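You operate a simulated robot arm through the tools that you are given. There is no shell and no other tool. Be economical: measure what you need, move in short steps, check, and stop when the job is done.

The job below is to be done with a simulated robot arm. You get a single attempt, and the scene is never put back.

TASK
Start of shift: bring the switchboard up on whichever supply is live.
Fine: isolator on first; the board display shows 230 V before the bench and tester breakers go on.

The check looks at the end state, three seconds after you hand in, the way a careful person would. Anything else that was tipped, shoved, dropped, spilled or broken makes it a failure.

THE ROBOT
A 7-joint arm with a vacuum gripper on a trunk, on a base that drives. Base frame: it is fixed to the floor where the robot stands at the start and does not move with it; the origin is under the middle of the robot, x ahead of it, y to its left, z up. Readings come in mm, rad, newtons and seconds.
With the tool pointing down near the work surface it reaches from about 100 to 520 mm from the robot's upright axis, wherever it stands. Its first joint turns from -1.204 to 3.002 rad. Places, roughly: bench breaker [500, -500, 1200]; board display [500, -200, 1400]; feed dial [500, -500, 1400]; isolator switch [500, 0, 1200]; tester breaker [500, -700, 1200]. Payload 1.06 kg.
Tool frame: the origin (TCP) lies in the middle of the cups' lips, and z points out of the cups. The gripper has 1 cup of 24 mm across, covering 24 by 24 mm (tool x, y); the bellows give 8 mm. With the vacuum on, a cup seals on a smooth face that it is pressed against (1 to 4 N); it does not hold porous or soft things. The pull reaches 23 N.
Orientation is that of the tool frame in the base frame, as a unit quaternion [x, y, z, w]. With the cups facing straight down, the tool's x points along the base's -x, its y along +y and its z along -z.

THE INTERFACE
- The arm moves only by the tool move_arm. Its argument "steps" is a list of rows, each a list of 2 entries, a list of its own where there are three numbers: the shift along the base's x, y, z in cm, then the turn, a rotation vector about the base's x, y, z in rad. In form: [[[tx, ty, tz], [wx, wy, wz]], ...]. A call has 1 to 8 rows; each row is the pose to reach, as a shift and turn from the pose commanded when the call began. "valve" is the vacuum: 1 switches it on, 0 off, set as the call begins (left out, the last holds). Rows are played at 5 a second. More than 50 mm and 0.15 rad between two rows, or a gripper value outside its range, and nothing of the call is played. Where a pose cannot be reached the arm comes as near as it can. A force on the tool above 40 N (or 10 N above the force at the start of the call, whichever is more), or a blocked arm, ends the call early, and 0.2 s more pass. The pull builds up within a second once a cup has sealed. Time passes only in rows, and 0.2 s behind the last, so rows that repeat a pose give it time. It gives the time, the measured TCP pose, the force on the tool (base axes) and the pull of the vacuum at its end, in the units of the frame above (readings bear some noise), with the torque about the TCP (base axes, N m) and any sound that the robot's microphone picked up, and new pictures: "show" is both (left out), scene, wrist or none.
- Cameras (640 x 400 px; columns grow to the right, rows downward): "scene" is now at [139.2, -55.9, 1301.2]; the picture's right is [-0.59, -0.81, 0.00], its down [-0.20, 0.15, -0.97] and it looks along [0.78, -0.57, -0.25] (base axes); focal length 223 px, centre (320, 200). "wrist" rides on the gripper at [78, 19, -96] in the tool frame; the picture's right is [-0.23, 0.97, 0.00], its down [-0.71, -0.17, -0.68] and it looks along [-0.67, -0.16, 0.73] (tool axes); focal length 243 px, centre (320, 200).
- raise_lower(by): slides the trunk up (or, below 0, down) by that many mm; the arm and the scene camera ride with it, the base frame stays. It gives what a move gives, with no picture.
- steer(legs): drives the robot by 1 to 6 legs, each [ahead, left, turn to the left] in mm, mm and rad, along the robot's own axes; the way and the turn of a leg run together, so that a leg with both is an arc; at most 1500 mm and 3.142 rad a leg. The arm and the cameras ride along, it lands a little off, and it stops where it bumps. It gives what a move gives, and a new picture of the scene camera.
- aim_head(pan, tilt): turns the head with the scene camera to pan (to the left, within 1.396 rad either way) and tilt (down, from -0.506 to 1.204), counted from straight ahead of the robot. It gives what a move gives, and a new picture of the scene camera.
- probe_pixels(camera, pixels): for up to 12 pixels [column, row] of the newest picture of that camera ("zoom" is the newest enlarged one), the place [x, y, z] in the base frame of the surface seen there, good to about 3 mm. No time passes.
- inspect(camera, box): a new picture of the part [left, top, right, bottom] of that camera's present view, enlarged. No time passes.
- sign_off(): hands the job in; it is judged then, once.

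Keep the steps short. Do not move on a guess: measure, check each grasp and each placing, and mend mistakes. In all there are 80 turns and 260 pictures (those below and enlarged ones count). Leave the vacuum off and the arm clear of the work at the hand-in unless told otherwise, and finish with a single line.

The tools are called after "Call:" by a JSON object that holds its "op" and its "data". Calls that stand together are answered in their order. move_arm: Moves the arm, as the interface text tells. Its arguments: {"type":"object","properties":{"steps":{"type":"array","items":{"type":"array"}},"valve":{"type":"number"},"show":{"type":"string","enum":["both","scene","wrist","none"]}},"required":["steps"]} The other tools are called the same way: raise_lower (by) slides the trunk up or down; steer (legs) drives the base; aim_head (pan, tilt) turns the head that bears the scene camera; probe_pixels (camera, pixels) gives the place of the surface under pixels of a picture; inspect (camera, box) takes an enlarged picture of a part of a camera's view; sign_off () hands the job in.

At the start:

```text
time: 0.0
ee_pos: [195.8, -275.0, 1150.4]
orientation: [0.0, 1.0, -0.001, 0.001]
contact_force: [1.1, 0.1, 0.1]
ft_torque: [0.0, -0.02, 0.01]
pull: 0.2
trunk travel left (down, up): [-425.0, 67.0]
robot x, y, heading: [-2.5, -3.9, 0.0]
head pan, tilt: [-0.627, 0.253]
```

scene: 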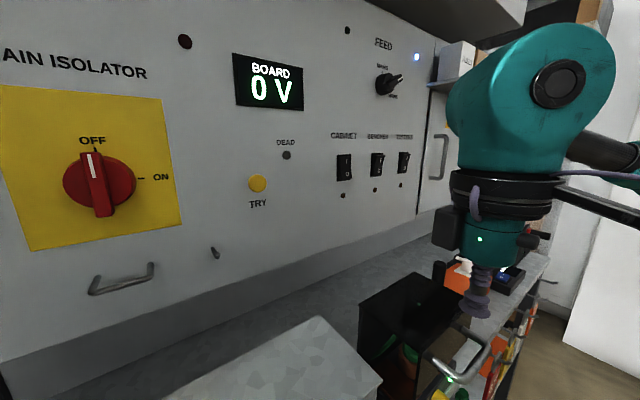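
wrist: 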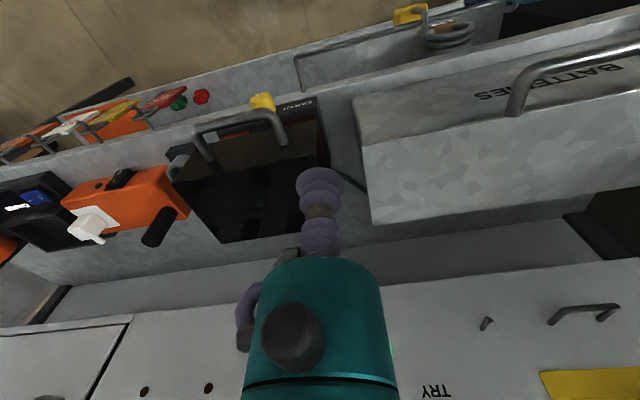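

I see the board: isolator at OFF (about 95,180), display 0 V, a feed dial (388,82), a blue lamp (416,57), the TRY button and three breakers. I'll zoom in to read the labels and states.

Call:
{"op": "inspect", "data": {"camera": "scene", "box": [320, 20, 450, 110]}}

Call:
{"op": "inspect", "data": {"camera": "scene", "box": [320, 120, 440, 200]}}

Call:
{"op": "inspect", "data": {"camera": "scene", "box": [0, 20, 320, 300]}}

Call:
{"op": "probe_pixels", "data": {"camera": "scene", "pixels": [[388, 82], [400, 76], [416, 57], [344, 165], [377, 165], [404, 162], [258, 184], [95, 160], [103, 205], [155, 177], [287, 155], [185, 41]]}}

```text
4.44 times, centred on (385, 65) of scene
```

zoom: 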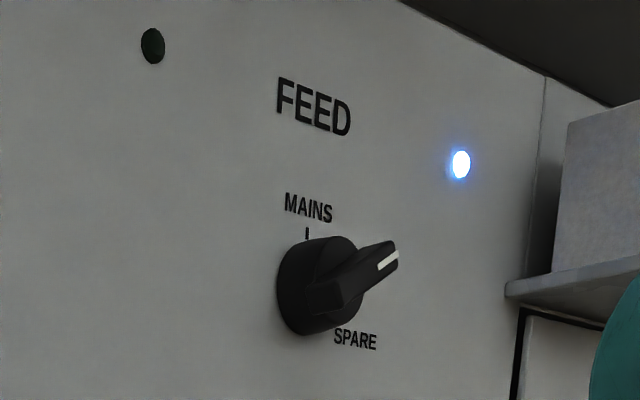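

```text
5.00 times, centred on (380, 160) of scene
```

zoom: 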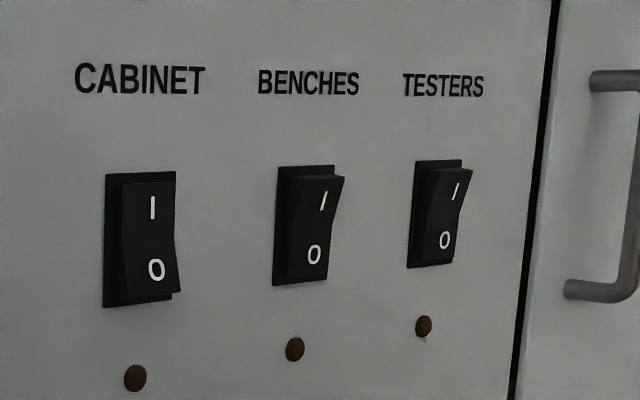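

```text
1.43 times, centred on (160, 160) of scene
```

zoom: 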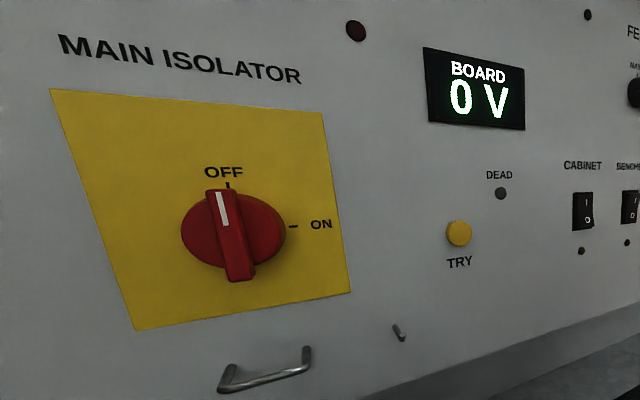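

```text
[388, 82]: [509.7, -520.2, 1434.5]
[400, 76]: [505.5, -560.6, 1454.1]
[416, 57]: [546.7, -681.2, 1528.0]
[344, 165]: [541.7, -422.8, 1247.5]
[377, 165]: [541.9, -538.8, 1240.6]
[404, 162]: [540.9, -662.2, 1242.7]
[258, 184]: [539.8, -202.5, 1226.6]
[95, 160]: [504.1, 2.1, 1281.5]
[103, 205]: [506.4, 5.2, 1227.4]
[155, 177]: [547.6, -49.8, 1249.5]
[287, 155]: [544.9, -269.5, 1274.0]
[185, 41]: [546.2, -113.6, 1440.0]
```

The pointer of the feed dial seems between or at SPARE; I need a straighter view. One lamp is lit (blue), another dark (green). I'll look around first, before driving.

Call:
{"op": "aim_head", "data": {"pan": -0.9, "tilt": 0.7}}

Call:
{"op": "aim_head", "data": {"pan": -1.35, "tilt": 0.6}}

Call:
{"op": "aim_head", "data": {"pan": 0.3, "tilt": 0.5}}

Call:
{"op": "aim_head", "data": {"pan": -0.5, "tilt": -0.2}}

```text
time: 0.9
ee_pos: [197.1, -274.5, 1150.3]
orientation: [0.001, 1.0, 0.0, 0.001]
contact_force: [0.8, 1.1, -0.2]
ft_torque: [-0.04, -0.01, 0.0]
pull: 0.1
trunk travel left (down, up): [-425.0, 67.0]
robot x, y, heading: [-0.1, -1.1, 0.001]
head pan, tilt: [-0.901, 0.7]
```

scene: 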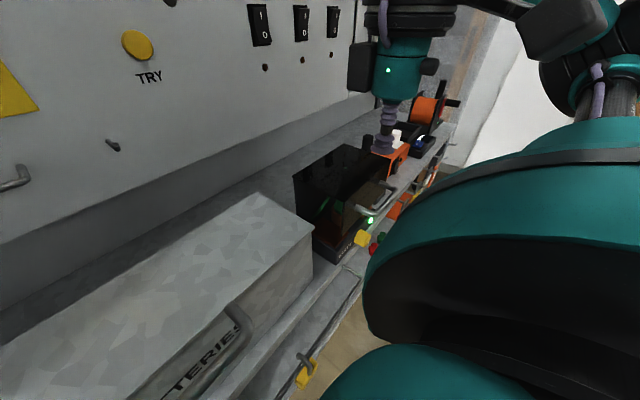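

```text
time: 1.8
ee_pos: [195.4, -274.6, 1150.0]
orientation: [0.0, 1.0, 0.0, 0.002]
contact_force: [-0.2, 0.6, -0.7]
ft_torque: [0.0, 0.02, 0.04]
pull: 0.1
trunk travel left (down, up): [-425.0, 67.0]
robot x, y, heading: [3.9, 0.9, -0.001]
head pan, tilt: [-1.349, 0.6]
```

scene: 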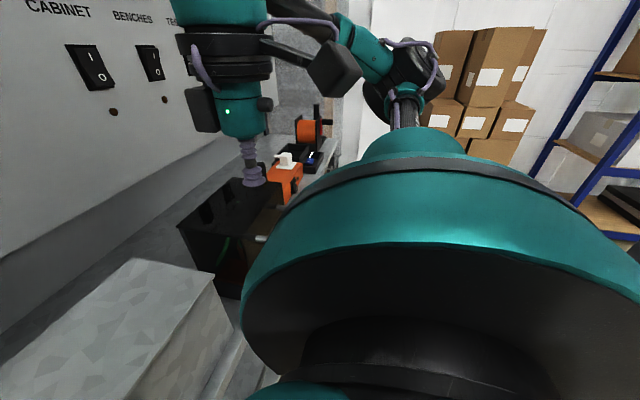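

```text
time: 3.5
ee_pos: [196.1, -273.8, 1150.3]
orientation: [0.0, 1.0, 0.0, 0.001]
contact_force: [0.4, -0.2, 1.2]
ft_torque: [0.01, 0.02, -0.03]
pull: 0.0
trunk travel left (down, up): [-425.0, 67.0]
robot x, y, heading: [-2.6, -3.1, -0.004]
head pan, tilt: [0.3, 0.499]
```

scene: 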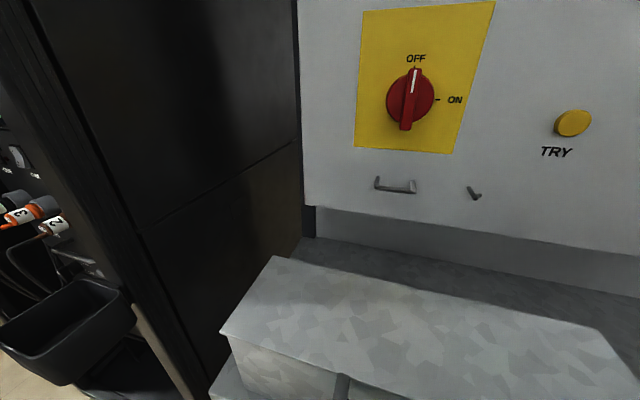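

```text
time: 4.6
ee_pos: [195.1, -275.3, 1150.4]
orientation: [0.0, 1.0, 0.0, 0.001]
contact_force: [-0.1, 0.7, 0.3]
ft_torque: [0.01, 0.0, -0.01]
pull: 0.1
trunk travel left (down, up): [-425.0, 67.0]
robot x, y, heading: [-1.5, -2.6, 0.0]
head pan, tilt: [-0.499, -0.201]
```

scene: 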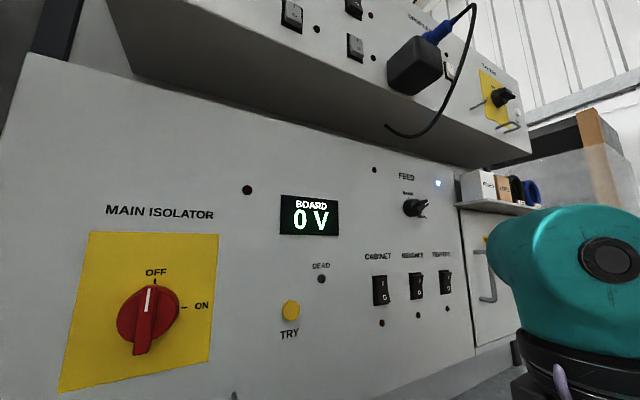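

There is an upper cabinet with more controls. I'll zoom on those, the lamps and the feed.

Call:
{"op": "inspect", "data": {"camera": "scene", "box": [260, 0, 540, 160]}}

Call:
{"op": "inspect", "data": {"camera": "scene", "box": [360, 155, 460, 225]}}

Call:
{"op": "probe_pixels", "data": {"camera": "scene", "pixels": [[247, 190], [374, 170], [437, 183], [408, 193], [414, 208], [425, 208], [300, 95], [430, 130], [405, 214]]}}

```text
2.29 times, centred on (400, 80) of scene
```

zoom: 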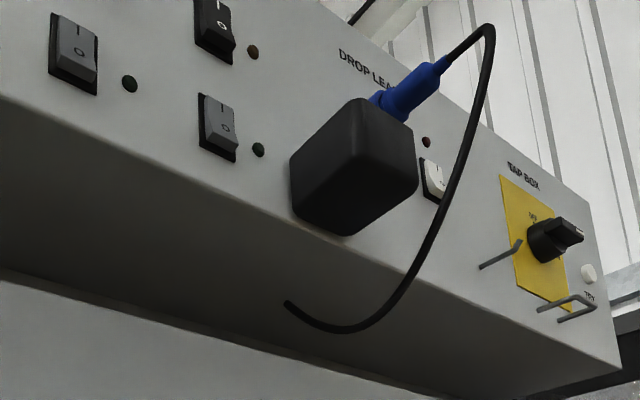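

```text
5.71 times, centred on (410, 190) of scene
```

zoom: 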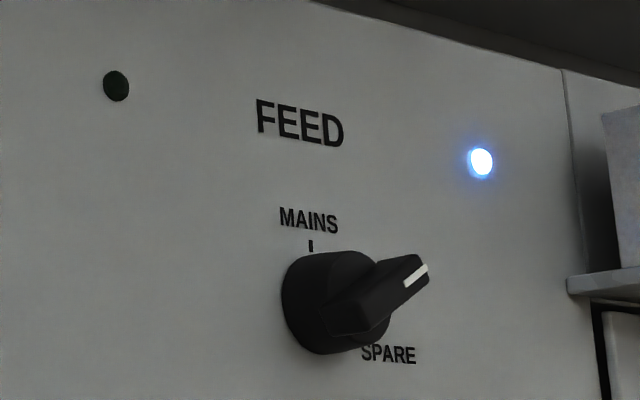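

```text
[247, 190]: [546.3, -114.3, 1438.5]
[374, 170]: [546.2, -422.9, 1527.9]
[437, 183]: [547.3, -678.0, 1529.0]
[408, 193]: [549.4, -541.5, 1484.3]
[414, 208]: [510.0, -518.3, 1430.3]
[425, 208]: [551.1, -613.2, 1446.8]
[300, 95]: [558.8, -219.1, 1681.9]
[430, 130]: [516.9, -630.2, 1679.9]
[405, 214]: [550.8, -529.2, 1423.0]
```

Left lamp (y≈-423) is dark, right lamp (y≈-678) is lit, symmetric about the dial (y≈-545). Now I look at the isolator head-on and check the knob geometry and the clearance on the bench.

Call:
{"op": "aim_head", "data": {"pan": 0.1, "tilt": 0.2}}

Call:
{"op": "inspect", "data": {"camera": "scene", "box": [230, 110, 390, 210]}}

```text
time: 5.6
ee_pos: [195.5, -274.0, 1150.3]
orientation: [0.0, 1.0, 0.0, 0.001]
contact_force: [0.7, -0.5, 0.9]
ft_torque: [-0.02, 0.01, -0.01]
pull: 0.0
trunk travel left (down, up): [-425.0, 67.0]
robot x, y, heading: [-3.4, 2.0, -0.002]
head pan, tilt: [0.099, 0.201]
```

scene: 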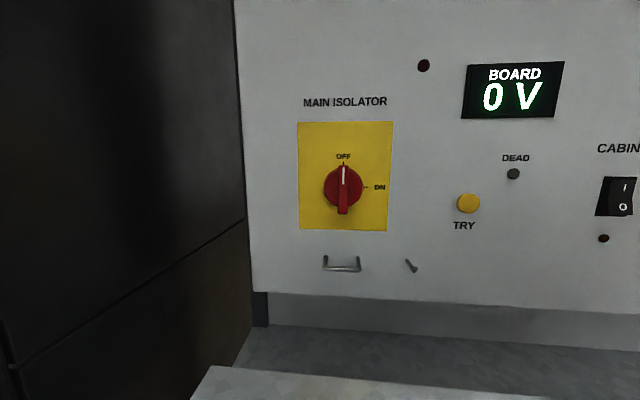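

```text
4.00 times, centred on (310, 160) of scene
```

zoom: 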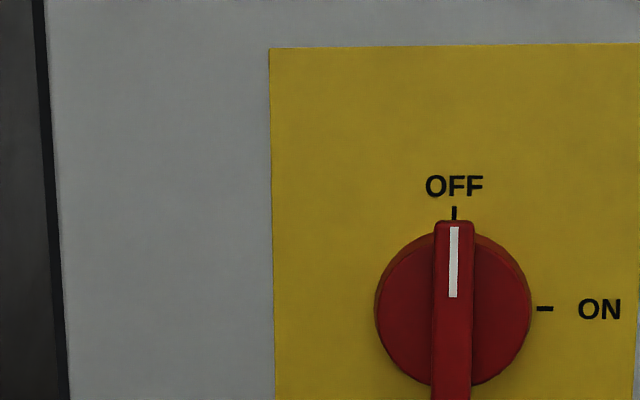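

Call:
{"op": "inspect", "data": {"camera": "scene", "box": [304, 155, 384, 225]}}

Call:
{"op": "probe_pixels", "data": {"camera": "scene", "pixels": [[343, 167], [339, 190], [348, 190], [342, 187], [341, 212], [330, 188], [358, 187], [342, 267], [411, 266], [324, 258], [343, 162]]}}

```text
5.71 times, centred on (344, 190) of scene
```

zoom: 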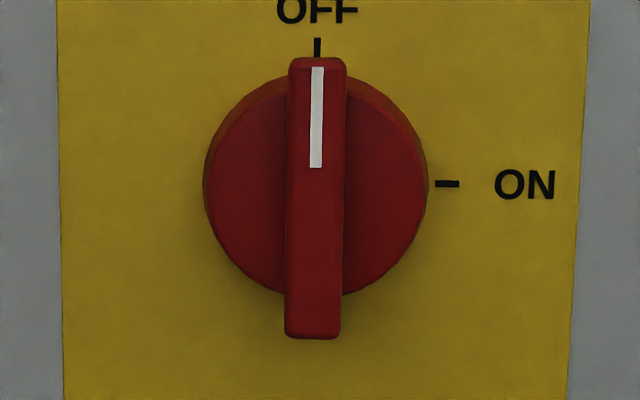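

```text
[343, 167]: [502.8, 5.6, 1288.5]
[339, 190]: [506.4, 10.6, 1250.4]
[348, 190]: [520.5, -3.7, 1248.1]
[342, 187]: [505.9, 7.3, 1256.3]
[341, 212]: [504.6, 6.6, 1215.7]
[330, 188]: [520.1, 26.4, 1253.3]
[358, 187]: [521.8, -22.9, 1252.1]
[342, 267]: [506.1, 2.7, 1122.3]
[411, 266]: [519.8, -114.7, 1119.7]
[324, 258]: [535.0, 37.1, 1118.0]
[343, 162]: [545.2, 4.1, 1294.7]
```

Isolator knob: centre about (y 5, z 1251), bar ±40 mm long, 16 mm wide, front at x≈505, disk front at x≈521. Clockwise turn to ON. I'll lift the tool and tilt it to face the panel in two calls.

Call:
{"op": "move_arm", "data": {"steps": [[[1, 0, 3], [0, -0.14, 0]], [[3, 0, 5], [0, -0.28, 0]], [[5, 0, 7], [0, -0.42, 0]], [[7, 0, 9], [0, -0.56, 0]], [[9, 0, 11], [0, -0.7, 0]], [[11, 0, 12], [0, -0.84, 0]], [[13, 0, 13], [0, -0.98, 0]], [[15, 0, 13], [0, -1.12, 0]]], "valve": 0}}

```text
time: 7.4
ee_pos: [346.0, -273.0, 1281.5]
orientation: [-0.001, 0.846, 0.001, 0.533]
contact_force: [0.6, 0.5, -1.4]
ft_torque: [0.03, 0.02, -0.02]
pull: 0.0
trunk travel left (down, up): [-425.0, 67.0]
robot x, y, heading: [-2.2, 0.9, -0.001]
head pan, tilt: [0.099, 0.201]
```

scene: 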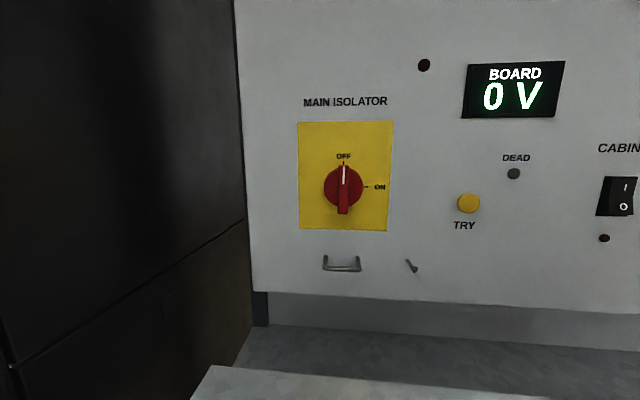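
wrist: 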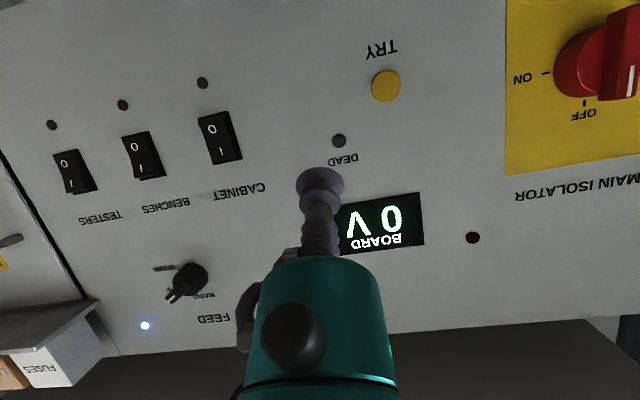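

The wrist camera now sees the dial more squarely; I zoom on it, and finish the turn of the tool.

Call:
{"op": "inspect", "data": {"camera": "wrist", "box": [120, 240, 250, 340]}}

Call:
{"op": "move_arm", "data": {"steps": [[[0, 4, 0], [0, -0.12, 0]], [[0, 8, 0], [0, -0.24, 0]], [[0, 12, 0], [0, -0.36, 0]], [[0, 16, 0], [0, -0.45, 0]], [[0, 20, 0], [0, -0.45, 0]], [[0, 25, 0], [0, -0.45, 0]], [[0, 30, 0], [0, -0.45, 0]]]}}

```text
4.00 times, centred on (185, 290) of wrist
```

zoom: 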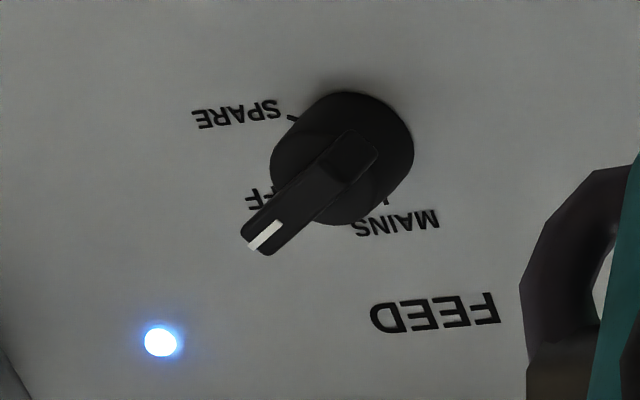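

```text
time: 9.0
ee_pos: [347.1, -66.3, 1279.2]
orientation: [0.002, 0.708, -0.002, 0.706]
contact_force: [0.1, 0.3, -0.6]
ft_torque: [-0.04, -0.02, 0.01]
pull: 0.0
out of reach, approached as far as the arm can: row 6, 7
trunk travel left (down, up): [-425.0, 67.0]
robot x, y, heading: [-0.8, -0.5, 0.002]
head pan, tilt: [0.099, 0.201]
```

scene: 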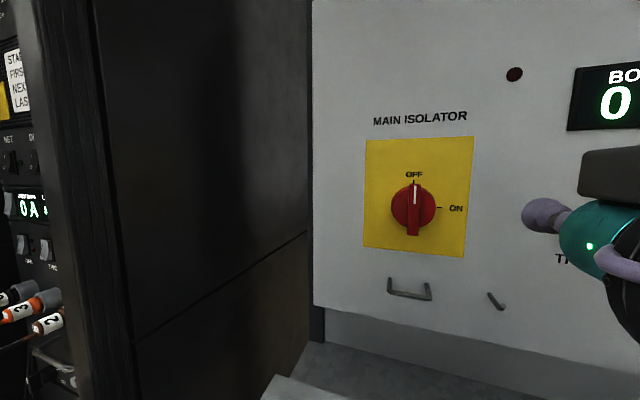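
wrist: 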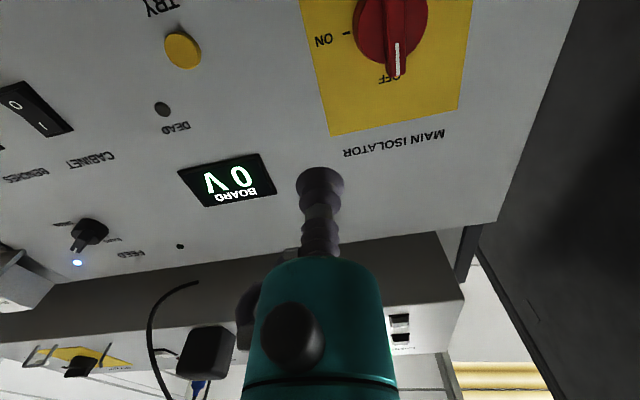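

The dial has MAINS (up), OFF (now), SPARE (lower). The lit lamp on the right is on the SPARE side. There is a notice on the left cabinet; I zoom on that, and check the isolator area from here.

Call:
{"op": "inspect", "data": {"camera": "scene", "box": [0, 20, 70, 260]}}

Call:
{"op": "inspect", "data": {"camera": "wrist", "box": [40, 200, 200, 290]}}

Call:
{"op": "move_arm", "data": {"steps": [[[3, -1, 0], [0, 0, 0]], [[6, -1, 0], [0, 0, 0]], [[9, -1, 0], [0, 0, 0]], [[12, -1, 0], [0, 0, 0]]]}}

```text
1.67 times, centred on (35, 140) of scene
```

zoom: 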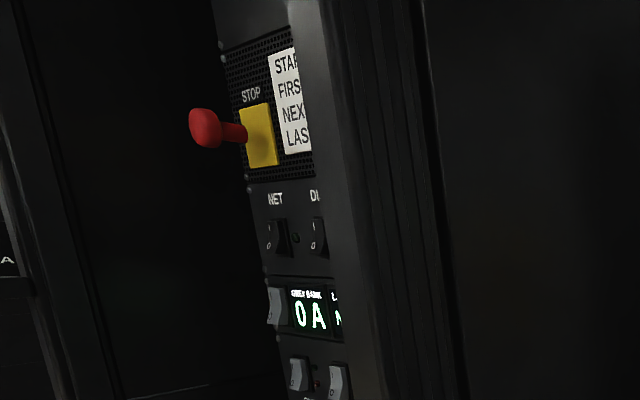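

```text
4.00 times, centred on (120, 245) of wrist
```

zoom: 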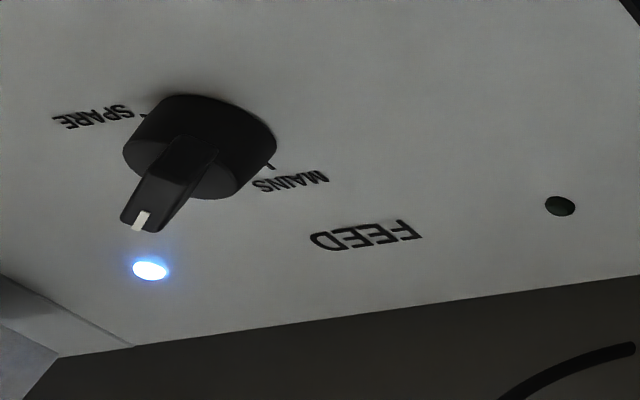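

```text
time: 10.0
ee_pos: [466.2, -70.8, 1282.2]
orientation: [0.0, 0.707, 0.0, 0.707]
contact_force: [0.6, -0.3, -0.3]
ft_torque: [0.02, -0.01, 0.02]
pull: 0.1
trunk travel left (down, up): [-425.0, 67.0]
robot x, y, heading: [2.5, -4.1, -0.001]
head pan, tilt: [0.099, 0.201]
```

scene: 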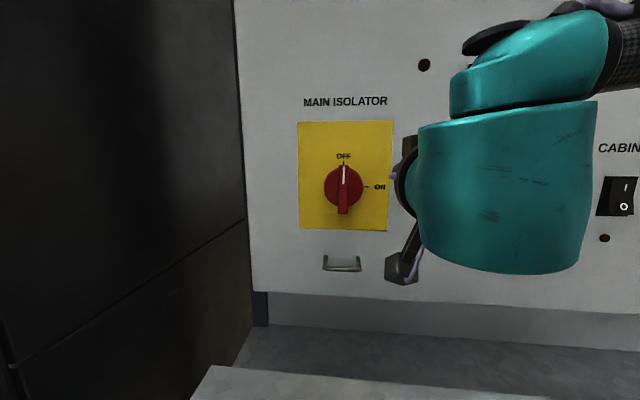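
wrist: 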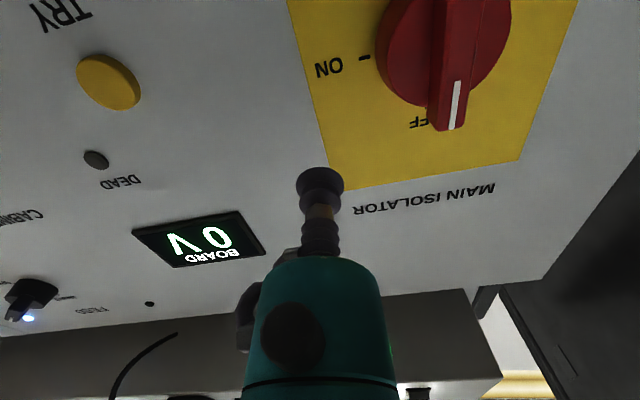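

Forward reach works. Now over to the left of the bar, at y≈30, z≈1283, still at x≈466 (in front of the knob at 505).

Call:
{"op": "move_arm", "data": {"steps": [[[0, 4, 0], [0, 0, 0]], [[0, 7, 0], [0, 0, 0]], [[0, 10.1, 0], [0, 0, 0]], [[0, 10.1, 0], [0, 0, 0]]]}}

```text
time: 11.0
ee_pos: [464.8, -51.6, 1282.8]
orientation: [0.0, 0.707, 0.0, 0.707]
contact_force: [-0.1, -0.4, 0.1]
ft_torque: [0.04, -0.02, -0.03]
pull: 0.0
out of reach, approached as far as the arm can: row 1, 2, 3, 4
trunk travel left (down, up): [-425.0, 67.0]
robot x, y, heading: [-1.2, 3.1, -0.003]
head pan, tilt: [0.099, 0.201]
```

scene: 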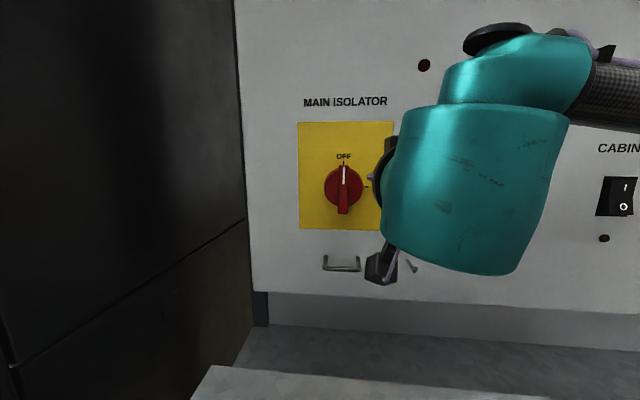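
wrist: 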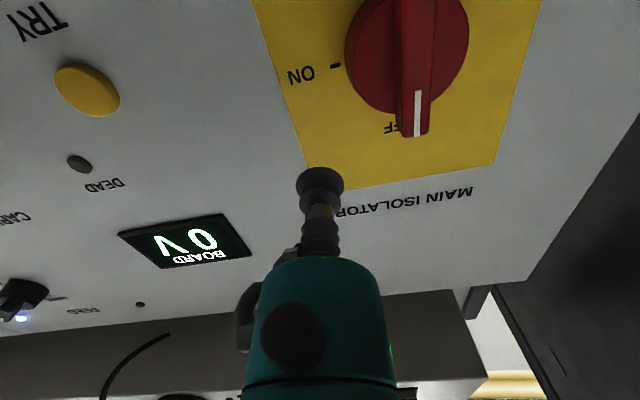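

The arm can't go further left from here with this tool pose. Driving the robot a little left would help; I measure the dark cabinet on the left for room.

Call:
{"op": "probe_pixels", "data": {"camera": "scene", "pixels": [[235, 150], [200, 200], [100, 200], [20, 200], [2, 350], [230, 330], [10, 390], [300, 385]]}}

Call:
{"op": "aim_head", "data": {"pan": 1.0, "tilt": 0.8}}

```text
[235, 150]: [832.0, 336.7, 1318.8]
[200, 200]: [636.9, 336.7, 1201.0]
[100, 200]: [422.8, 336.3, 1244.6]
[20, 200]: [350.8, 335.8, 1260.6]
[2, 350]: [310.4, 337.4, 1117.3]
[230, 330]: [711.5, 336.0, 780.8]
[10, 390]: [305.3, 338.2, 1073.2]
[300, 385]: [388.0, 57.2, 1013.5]
```

```text
time: 12.2
ee_pos: [465.6, -51.0, 1282.1]
orientation: [-0.001, 0.707, 0.0, 0.707]
contact_force: [0.1, -0.6, -0.5]
ft_torque: [0.02, -0.01, -0.03]
pull: 0.2
trunk travel left (down, up): [-425.0, 67.0]
robot x, y, heading: [1.9, -2.7, 0.001]
head pan, tilt: [1.0, 0.799]
```

scene: 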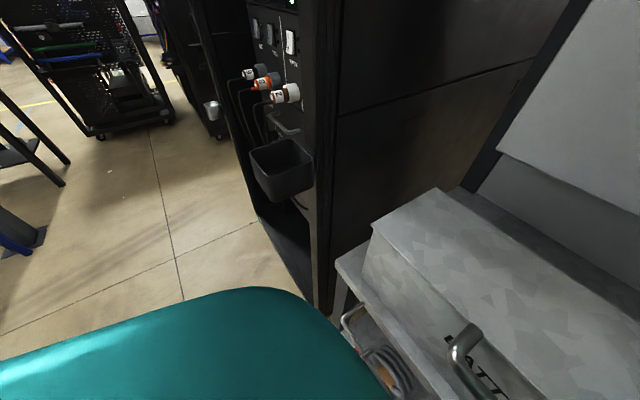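

Call:
{"op": "probe_pixels", "data": {"camera": "scene", "pixels": [[280, 190], [262, 160], [325, 290], [312, 300], [340, 330], [200, 230], [300, 330], [380, 380], [340, 270], [250, 290], [290, 250]]}}

```text
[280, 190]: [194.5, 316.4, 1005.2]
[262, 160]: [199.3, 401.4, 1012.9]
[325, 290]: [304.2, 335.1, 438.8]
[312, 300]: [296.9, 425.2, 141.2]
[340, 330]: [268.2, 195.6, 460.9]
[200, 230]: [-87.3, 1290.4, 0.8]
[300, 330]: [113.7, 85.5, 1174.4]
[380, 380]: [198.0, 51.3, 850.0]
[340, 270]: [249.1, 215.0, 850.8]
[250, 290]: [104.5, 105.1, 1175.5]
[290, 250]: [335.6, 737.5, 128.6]
```

Cabinet side at y≈336, tray front at x≈194, y>300; the robot stands clear of both. I'll drive 120 mm to the left with the cup still 40 mm in front of the knob.

Call:
{"op": "steer", "data": {"legs": [[0, 120, 0]]}}

Call:
{"op": "aim_head", "data": {"pan": 0.0, "tilt": 0.2}}

```text
time: 13.9
ee_pos: [465.4, 66.5, 1281.8]
orientation: [0.001, 0.707, -0.001, 0.707]
contact_force: [0.6, 0.3, -0.5]
ft_torque: [-0.03, 0.01, 0.05]
pull: 0.0
trunk travel left (down, up): [-425.0, 67.0]
robot x, y, heading: [4.0, 118.8, -0.003]
head pan, tilt: [1.0, 0.799]
```

scene: 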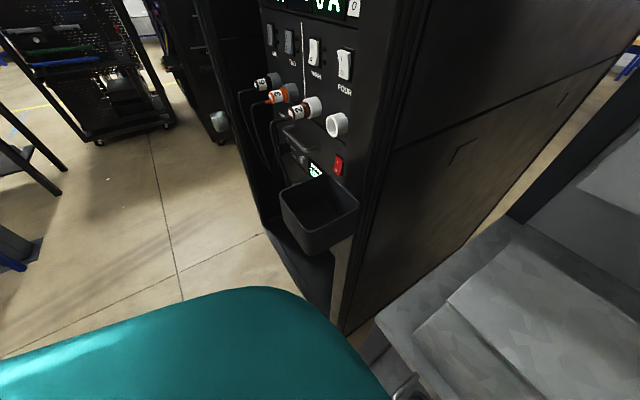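

```text
time: 15.2
ee_pos: [465.7, 66.0, 1283.2]
orientation: [0.001, 0.707, -0.001, 0.707]
contact_force: [-0.4, 0.1, -0.6]
ft_torque: [0.03, 0.01, 0.0]
pull: 0.0
trunk travel left (down, up): [-425.0, 67.0]
robot x, y, heading: [-2.0, 121.0, -0.009]
head pan, tilt: [0.0, 0.201]
```

scene: 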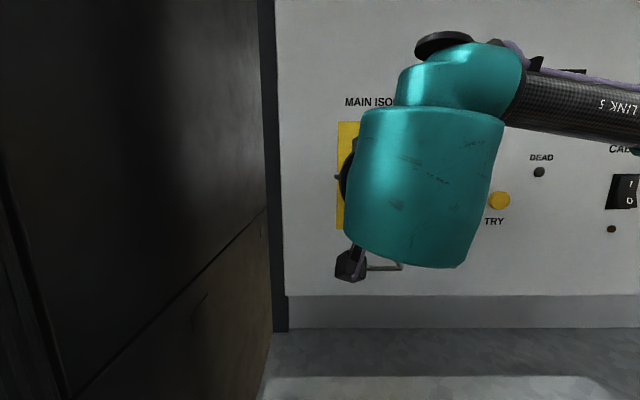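

Now at y≈66. Move to y≈35, then forward to x≈513 beside the bar's top end.

Call:
{"op": "move_arm", "data": {"steps": [[[0, -3.1, 0], [0, 0, 0]], [[2, -3.1, 0], [0, 0, 0]], [[4, -3.1, 0], [0, 0, 0]], [[4.8, -3.1, 0], [0, 0, 0]]], "show": "wrist"}}

```text
time: 16.2
ee_pos: [512.5, 35.7, 1281.2]
orientation: [0.001, 0.707, -0.001, 0.707]
contact_force: [-0.2, -0.3, 0.0]
ft_torque: [0.0, 0.03, -0.02]
pull: 0.0
trunk travel left (down, up): [-425.0, 67.0]
robot x, y, heading: [-0.6, 120.9, -0.007]
head pan, tilt: [0.0, 0.201]
```

wrist: 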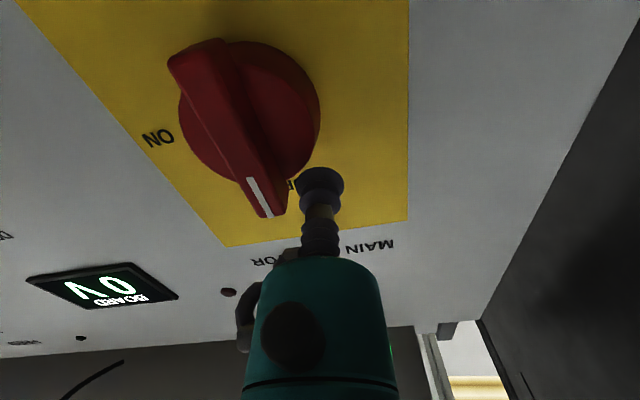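

The cup sits left of the bar's top end, clear. Now a clockwise arc about the knob's centre, first half.

Call:
{"op": "move_arm", "data": {"steps": [[[0, -0.7, 0], [0, 0, 0]], [[0, -1.1, 0], [0, 0, 0]], [[0, -1.5, 0.2], [0, 0, 0]], [[0, -1.96, 0.39], [0, 0, 0]], [[0, -2.4, 0.5], [0, 0, 0]], [[0, -2.87, 0.55], [0, 0, 0]], [[0, -3.4, 0.52], [0, 0, 0]], [[0, -3.8, 0.46], [0, 0, 0]]], "show": "wrist"}}

```text
time: 18.0
ee_pos: [511.8, -3.2, 1286.2]
orientation: [0.002, 0.707, -0.002, 0.707]
contact_force: [0.1, 0.7, -0.1]
ft_torque: [-0.02, 0.03, -0.01]
pull: 0.2
trunk travel left (down, up): [-425.0, 67.0]
robot x, y, heading: [2.7, 118.2, -0.002]
head pan, tilt: [0.0, 0.201]
```

wrist: 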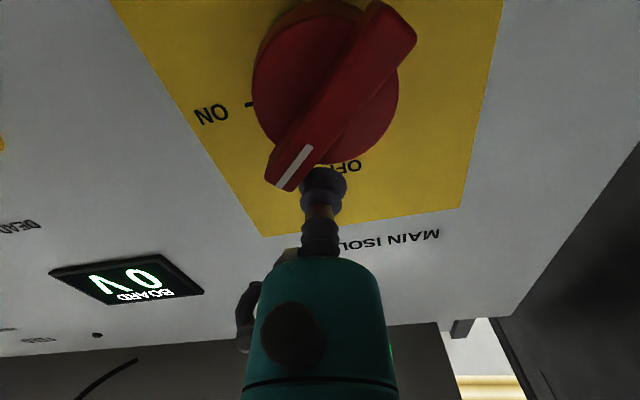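

It turns nicely, about 45° so far. Second half of the arc to ON.

Call:
{"op": "move_arm", "data": {"steps": [[[0, -0.45, -0.13], [0, 0, 0]], [[0, -0.85, -0.31], [0, 0, 0]], [[0, -1.25, -0.56], [0, 0, 0]], [[0, -1.61, -0.85], [0, 0, 0]], [[0, -1.9, -1.15], [0, 0, 0]], [[0, -2.13, -1.46], [0, 0, 0]], [[0, -2.26, -1.66], [0, 0, 0]]], "show": "wrist"}}

```text
time: 19.6
ee_pos: [513.2, -25.9, 1269.5]
orientation: [0.002, 0.707, -0.002, 0.707]
contact_force: [-0.3, 0.3, 0.9]
ft_torque: [0.02, 0.01, 0.0]
pull: 0.1
trunk travel left (down, up): [-425.0, 67.0]
robot x, y, heading: [2.3, 121.5, -0.004]
head pan, tilt: [0.0, 0.201]
```

wrist: 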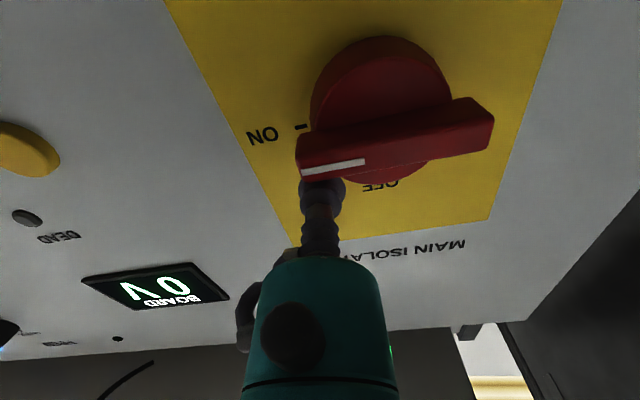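

Nearly at ON. A small extra push down (4 mm), then back off.

Call:
{"op": "move_arm", "data": {"steps": [[[0, 0, -0.25], [0, 0, 0]], [[0, 0, -0.45], [0, 0, 0]], [[0, 0, -0.45], [0, 0, 0]]], "show": "wrist"}}

```text
time: 20.4
ee_pos: [512.1, -25.7, 1266.9]
orientation: [0.001, 0.704, -0.001, 0.71]
contact_force: [0.1, -1.7, 12.6]
ft_torque: [-0.01, 0.05, 0.01]
pull: 0.2
trunk travel left (down, up): [-425.0, 67.0]
robot x, y, heading: [2.5, 121.2, -0.007]
head pan, tilt: [0.0, 0.201]
```

wrist: 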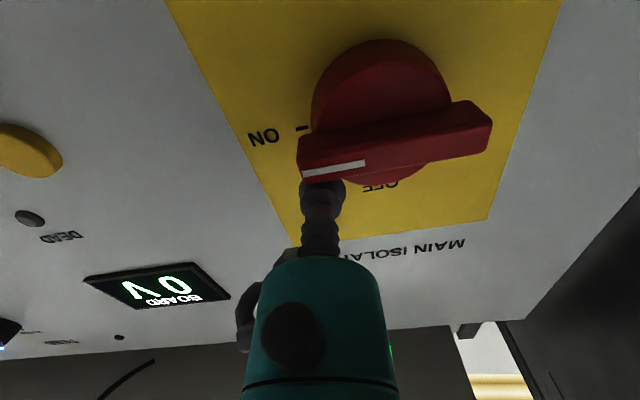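

12.6 N up: the end stop is reached. Back off up, then out of the knob, and look.

Call:
{"op": "move_arm", "data": {"steps": [[[0, 0, 1.0], [0, 0, 0]], [[-3, 0, 1.5], [0, 0, 0]], [[-6, 0, 1.5], [0, 0, 0]], [[-8, -3, 1.5], [0, 0, 0]], [[-8, -6, 1.5], [0, 0, 0]], [[-8, -9, 1.5], [0, 0, 0]], [[-8, -13, 1.5], [0, 0, 0]]]}}

```text
time: 22.0
ee_pos: [434.3, -155.5, 1281.0]
orientation: [0.001, 0.707, -0.001, 0.707]
contact_force: [0.8, -0.7, -0.3]
ft_torque: [0.01, 0.02, 0.01]
pull: 0.0
trunk travel left (down, up): [-425.0, 67.0]
robot x, y, heading: [1.1, 121.1, -0.009]
head pan, tilt: [0.0, 0.201]
```

scene: 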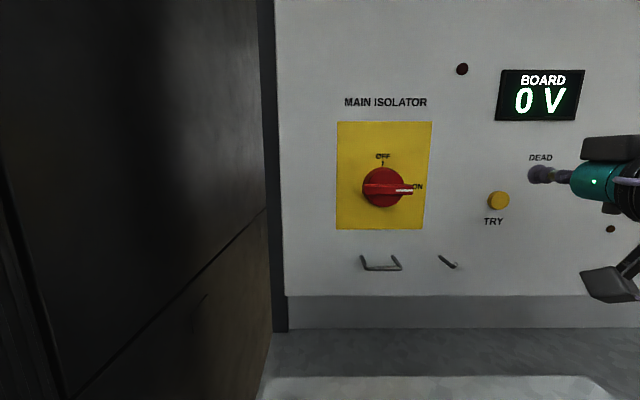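
wrist: 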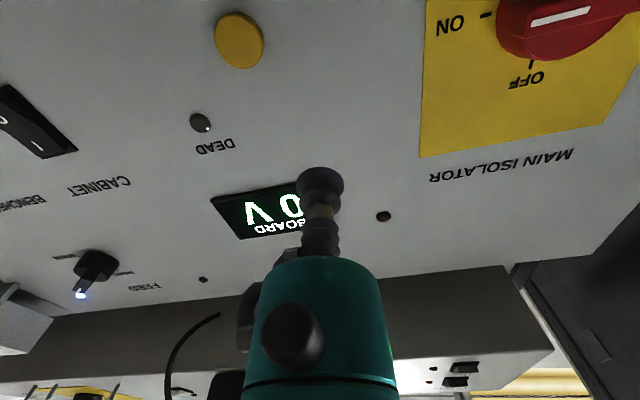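

Isolator is at ON. Next, look along the bench front to the right before driving there.

Call:
{"op": "aim_head", "data": {"pan": -0.75, "tilt": 0.75}}

Call:
{"op": "inspect", "data": {"camera": "scene", "box": [300, 80, 640, 400]}}

```text
time: 23.1
ee_pos: [434.8, -154.5, 1281.6]
orientation: [0.002, 0.707, -0.002, 0.707]
contact_force: [-0.2, -1.0, 0.1]
ft_torque: [0.02, -0.03, 0.02]
pull: 0.2
trunk travel left (down, up): [-425.0, 67.0]
robot x, y, heading: [1.8, 119.9, -0.007]
head pan, tilt: [-0.75, 0.75]
```

scene: 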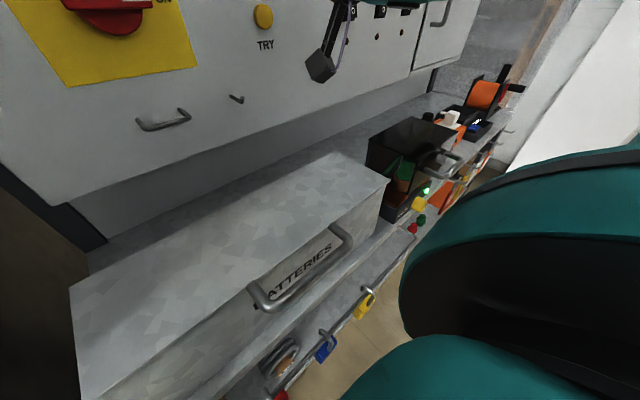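

```text
1.25 times, centred on (470, 240) of scene
```

zoom: 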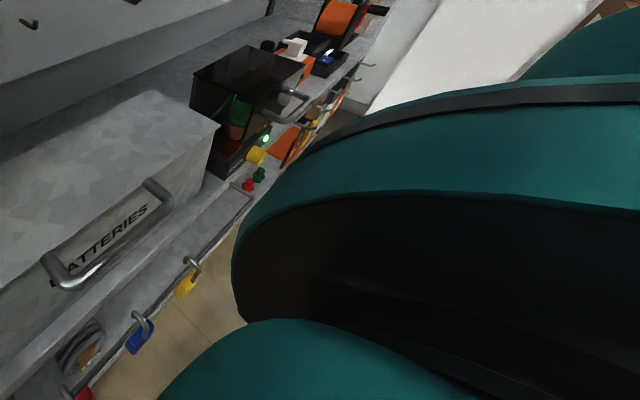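

Call:
{"op": "probe_pixels", "data": {"camera": "scene", "pixels": [[365, 302], [412, 228], [420, 205], [440, 160], [415, 125], [447, 187], [452, 118], [485, 95], [325, 345], [410, 240], [270, 300], [480, 135]]}}

```text
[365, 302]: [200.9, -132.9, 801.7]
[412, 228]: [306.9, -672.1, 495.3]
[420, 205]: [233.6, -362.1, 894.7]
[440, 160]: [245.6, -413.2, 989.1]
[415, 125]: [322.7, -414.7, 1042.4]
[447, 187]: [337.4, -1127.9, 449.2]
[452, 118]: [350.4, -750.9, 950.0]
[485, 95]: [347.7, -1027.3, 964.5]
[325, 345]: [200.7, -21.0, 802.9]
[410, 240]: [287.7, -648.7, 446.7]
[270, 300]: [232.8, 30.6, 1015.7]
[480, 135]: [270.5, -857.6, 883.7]
```

Everything stands at x≥200, the same line the robot already clears; box top is z≈1042, well under the arm. Drive 450 mm right.

Call:
{"op": "steer", "data": {"legs": [[0, -450, 0]]}}

Call:
{"op": "aim_head", "data": {"pan": -0.35, "tilt": 0.0}}

```text
time: 27.6
ee_pos: [435.3, -601.2, 1281.1]
orientation: [0.0, 0.707, 0.0, 0.707]
contact_force: [0.6, -1.1, 0.4]
ft_torque: [0.0, -0.01, 0.0]
pull: 0.0
trunk travel left (down, up): [-425.0, 67.0]
robot x, y, heading: [-3.1, -325.5, -0.003]
head pan, tilt: [-0.75, 0.75]
```

scene: 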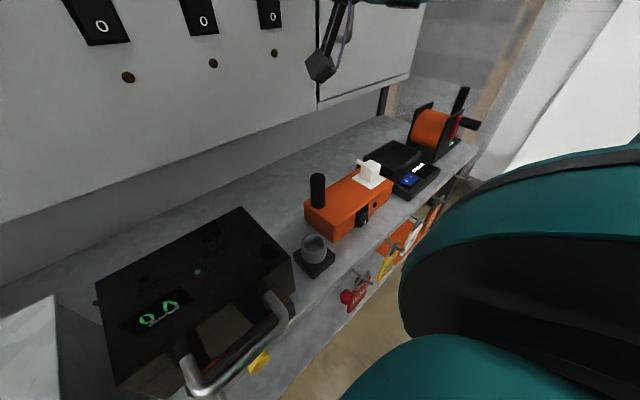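

```text
time: 28.6
ee_pos: [435.5, -599.2, 1281.1]
orientation: [-0.001, 0.707, 0.001, 0.707]
contact_force: [-0.2, 0.0, -0.2]
ft_torque: [0.0, 0.01, 0.0]
pull: 0.1
trunk travel left (down, up): [-425.0, 67.0]
robot x, y, heading: [-0.8, -325.0, -0.003]
head pan, tilt: [-0.351, 0.0]
```

scene: 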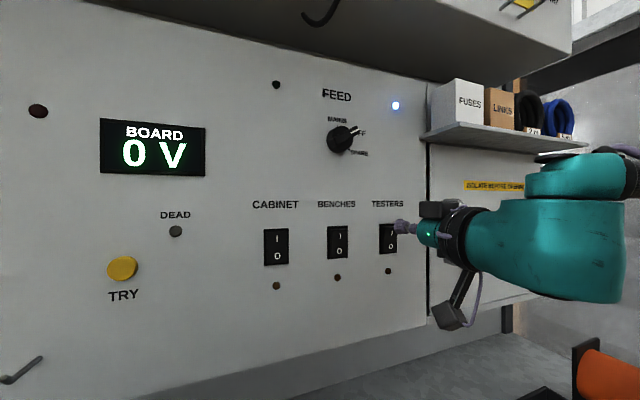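

A much squarer view of the dial at (341,139). Zoom and measure it.

Call:
{"op": "inspect", "data": {"camera": "scene", "box": [260, 70, 420, 170]}}

Call:
{"op": "inspect", "data": {"camera": "scene", "box": [320, 110, 376, 166]}}

Call:
{"op": "probe_pixels", "data": {"camera": "scene", "pixels": [[332, 146], [341, 139], [357, 130], [350, 134], [336, 128], [352, 148], [362, 131], [276, 248], [337, 241], [387, 238], [330, 135], [396, 105]]}}

```text
4.00 times, centred on (340, 120) of scene
```

zoom: 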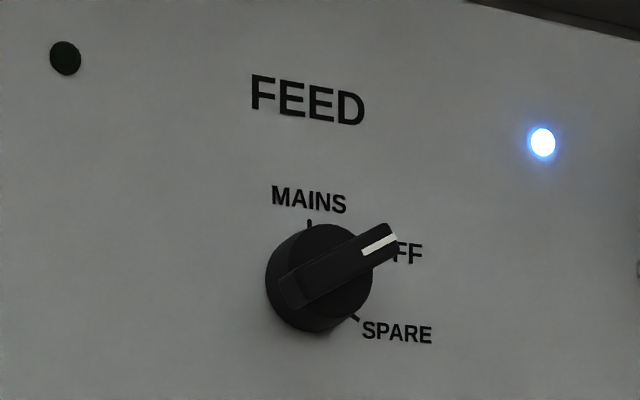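

```text
7.14 times, centred on (348, 138) of scene
```

zoom: 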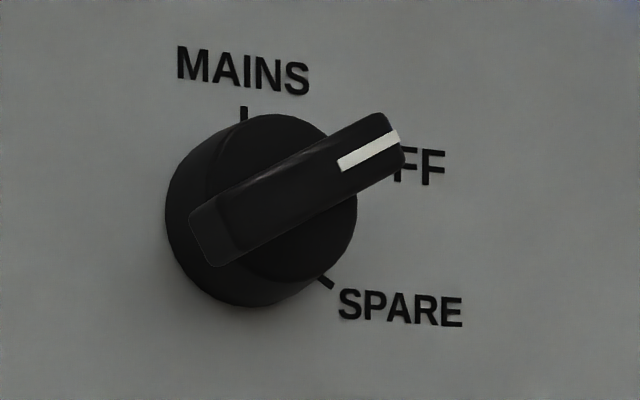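

```text
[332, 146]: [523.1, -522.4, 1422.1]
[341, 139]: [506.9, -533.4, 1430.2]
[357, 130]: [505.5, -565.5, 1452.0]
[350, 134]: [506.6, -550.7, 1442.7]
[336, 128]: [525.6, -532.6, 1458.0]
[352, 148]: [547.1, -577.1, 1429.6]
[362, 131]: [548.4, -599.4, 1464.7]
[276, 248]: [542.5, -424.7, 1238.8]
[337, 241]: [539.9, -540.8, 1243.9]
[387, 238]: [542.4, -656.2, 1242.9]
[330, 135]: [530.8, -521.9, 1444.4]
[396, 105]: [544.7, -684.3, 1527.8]
```

MAINS 0°, OFF 60° (now), SPARE 120° clockwise. I probe the bar's two ends and ticks in the zoomed picture to fix the centre.

Call:
{"op": "probe_pixels", "data": {"camera": "zoom", "pixels": [[208, 220], [224, 262], [380, 120], [402, 150], [297, 168], [310, 210], [243, 110], [330, 282], [170, 215], [355, 210], [270, 117], [265, 280]]}}

```text
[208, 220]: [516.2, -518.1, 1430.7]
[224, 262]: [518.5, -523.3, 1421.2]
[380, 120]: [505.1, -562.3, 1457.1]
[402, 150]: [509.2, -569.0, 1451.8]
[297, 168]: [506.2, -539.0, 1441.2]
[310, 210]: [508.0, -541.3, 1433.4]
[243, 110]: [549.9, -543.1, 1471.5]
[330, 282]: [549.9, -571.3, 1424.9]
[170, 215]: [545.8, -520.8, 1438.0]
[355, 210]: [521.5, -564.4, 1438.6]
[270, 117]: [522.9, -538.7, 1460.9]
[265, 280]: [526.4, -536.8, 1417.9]
```

Dial centre ≈ (y -543, z 1440), bar half-length 30, half-width 6, front x≈506, disk front x≈523. Go up to stand in front of the spot above-left of the pointer's tip (y -548, z 1475), still back at x≈455.

Call:
{"op": "move_arm", "data": {"steps": [[[0, 1, 4], [0, 0, 0]], [[0, 2, 8], [0, 0, 0]], [[0, 3, 12], [0, 0, 0]], [[0, 4, 16], [0, 0, 0]], [[0, 5.2, 19.5], [0, 0, 0]], [[2, 5.2, 19.5], [0, 0, 0]]]}}

```text
time: 30.1
ee_pos: [456.3, -548.4, 1474.7]
orientation: [0.0, 0.707, 0.0, 0.707]
contact_force: [0.0, 0.9, -0.9]
ft_torque: [0.01, 0.01, -0.01]
pull: 0.1
trunk travel left (down, up): [-425.0, 67.0]
robot x, y, heading: [-2.8, -328.0, 0.001]
head pan, tilt: [-0.351, 0.0]
```

scene: 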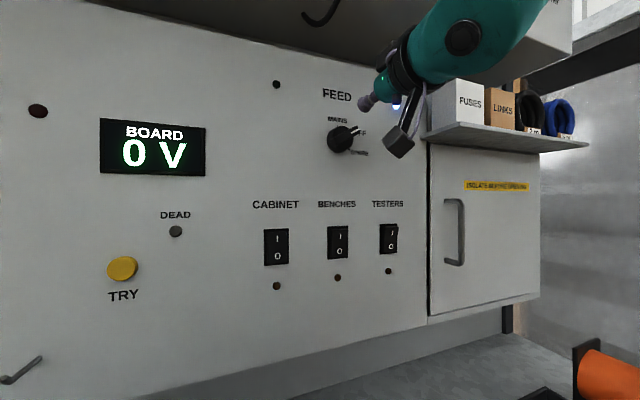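
wrist: 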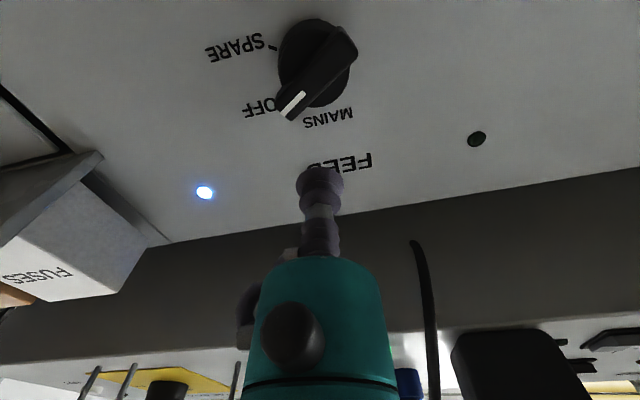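

In place. Forward to x≈514 beside the pointer.

Call:
{"op": "move_arm", "data": {"steps": [[[2, 0, 0], [0, 0, 0]], [[4, 0, 0], [0, 0, 0]], [[5.8, 0, 0], [0, 0, 0]]]}}

```text
time: 30.9
ee_pos: [514.9, -548.5, 1475.0]
orientation: [-0.001, 0.707, -0.001, 0.707]
contact_force: [-0.2, 0.1, 0.8]
ft_torque: [0.04, -0.03, -0.03]
pull: 0.1
trunk travel left (down, up): [-425.0, 67.0]
robot x, y, heading: [2.2, -327.9, 0.001]
head pan, tilt: [-0.351, 0.0]
```

scene: 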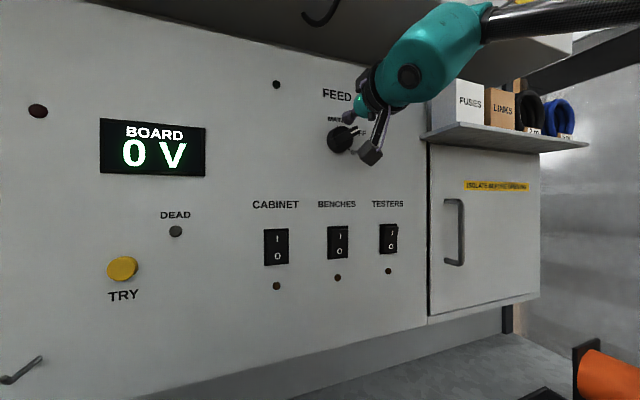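
wrist: 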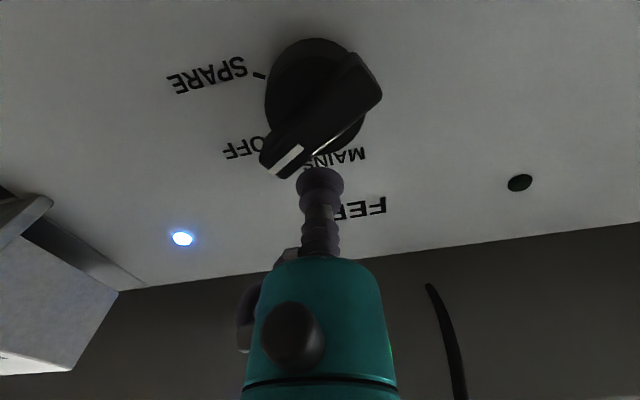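

Clockwise arc, stopping shortly before SPARE to check.

Call:
{"op": "move_arm", "data": {"steps": [[[0, -0.45, -0.84], [0, 0, 0]], [[0, -0.8, -1.0], [0, 0, 0]], [[0, -1.11, -1.19], [0, 0, 0]], [[0, -1.4, -1.43], [0, 0, 0]], [[0, -1.65, -1.7], [0, 0, 0]], [[0, -1.87, -2.02], [0, 0, 0]], [[0, -2.04, -2.33], [0, 0, 0]], [[0, -2.2, -2.8], [0, 0, 0]]]}}

```text
time: 32.6
ee_pos: [512.3, -572.0, 1448.3]
orientation: [-0.001, 0.707, -0.001, 0.707]
contact_force: [1.2, 0.3, 0.3]
ft_torque: [-0.01, -0.02, -0.01]
pull: 0.0
trunk travel left (down, up): [-425.0, 67.0]
robot x, y, heading: [-2.8, -327.9, 0.006]
head pan, tilt: [-0.351, 0.0]
```

scene: 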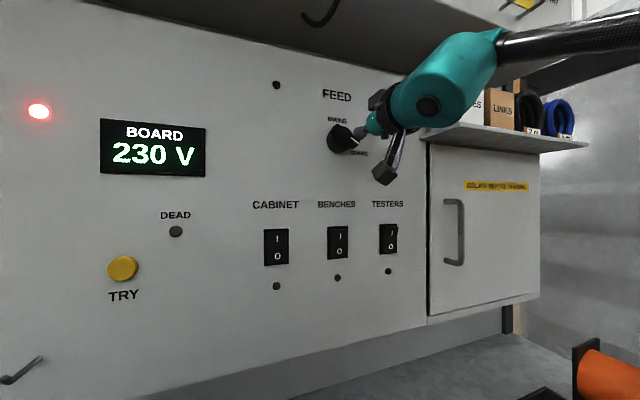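
wrist: 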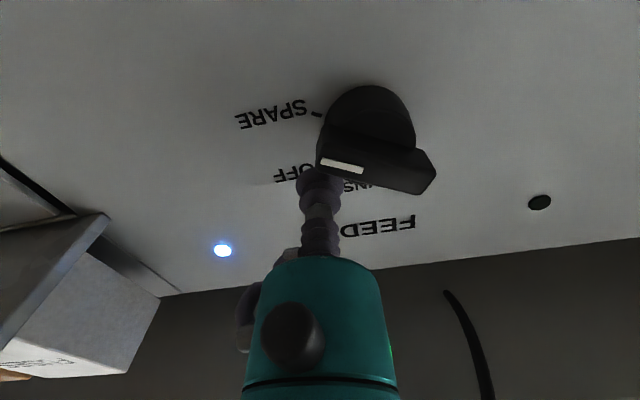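

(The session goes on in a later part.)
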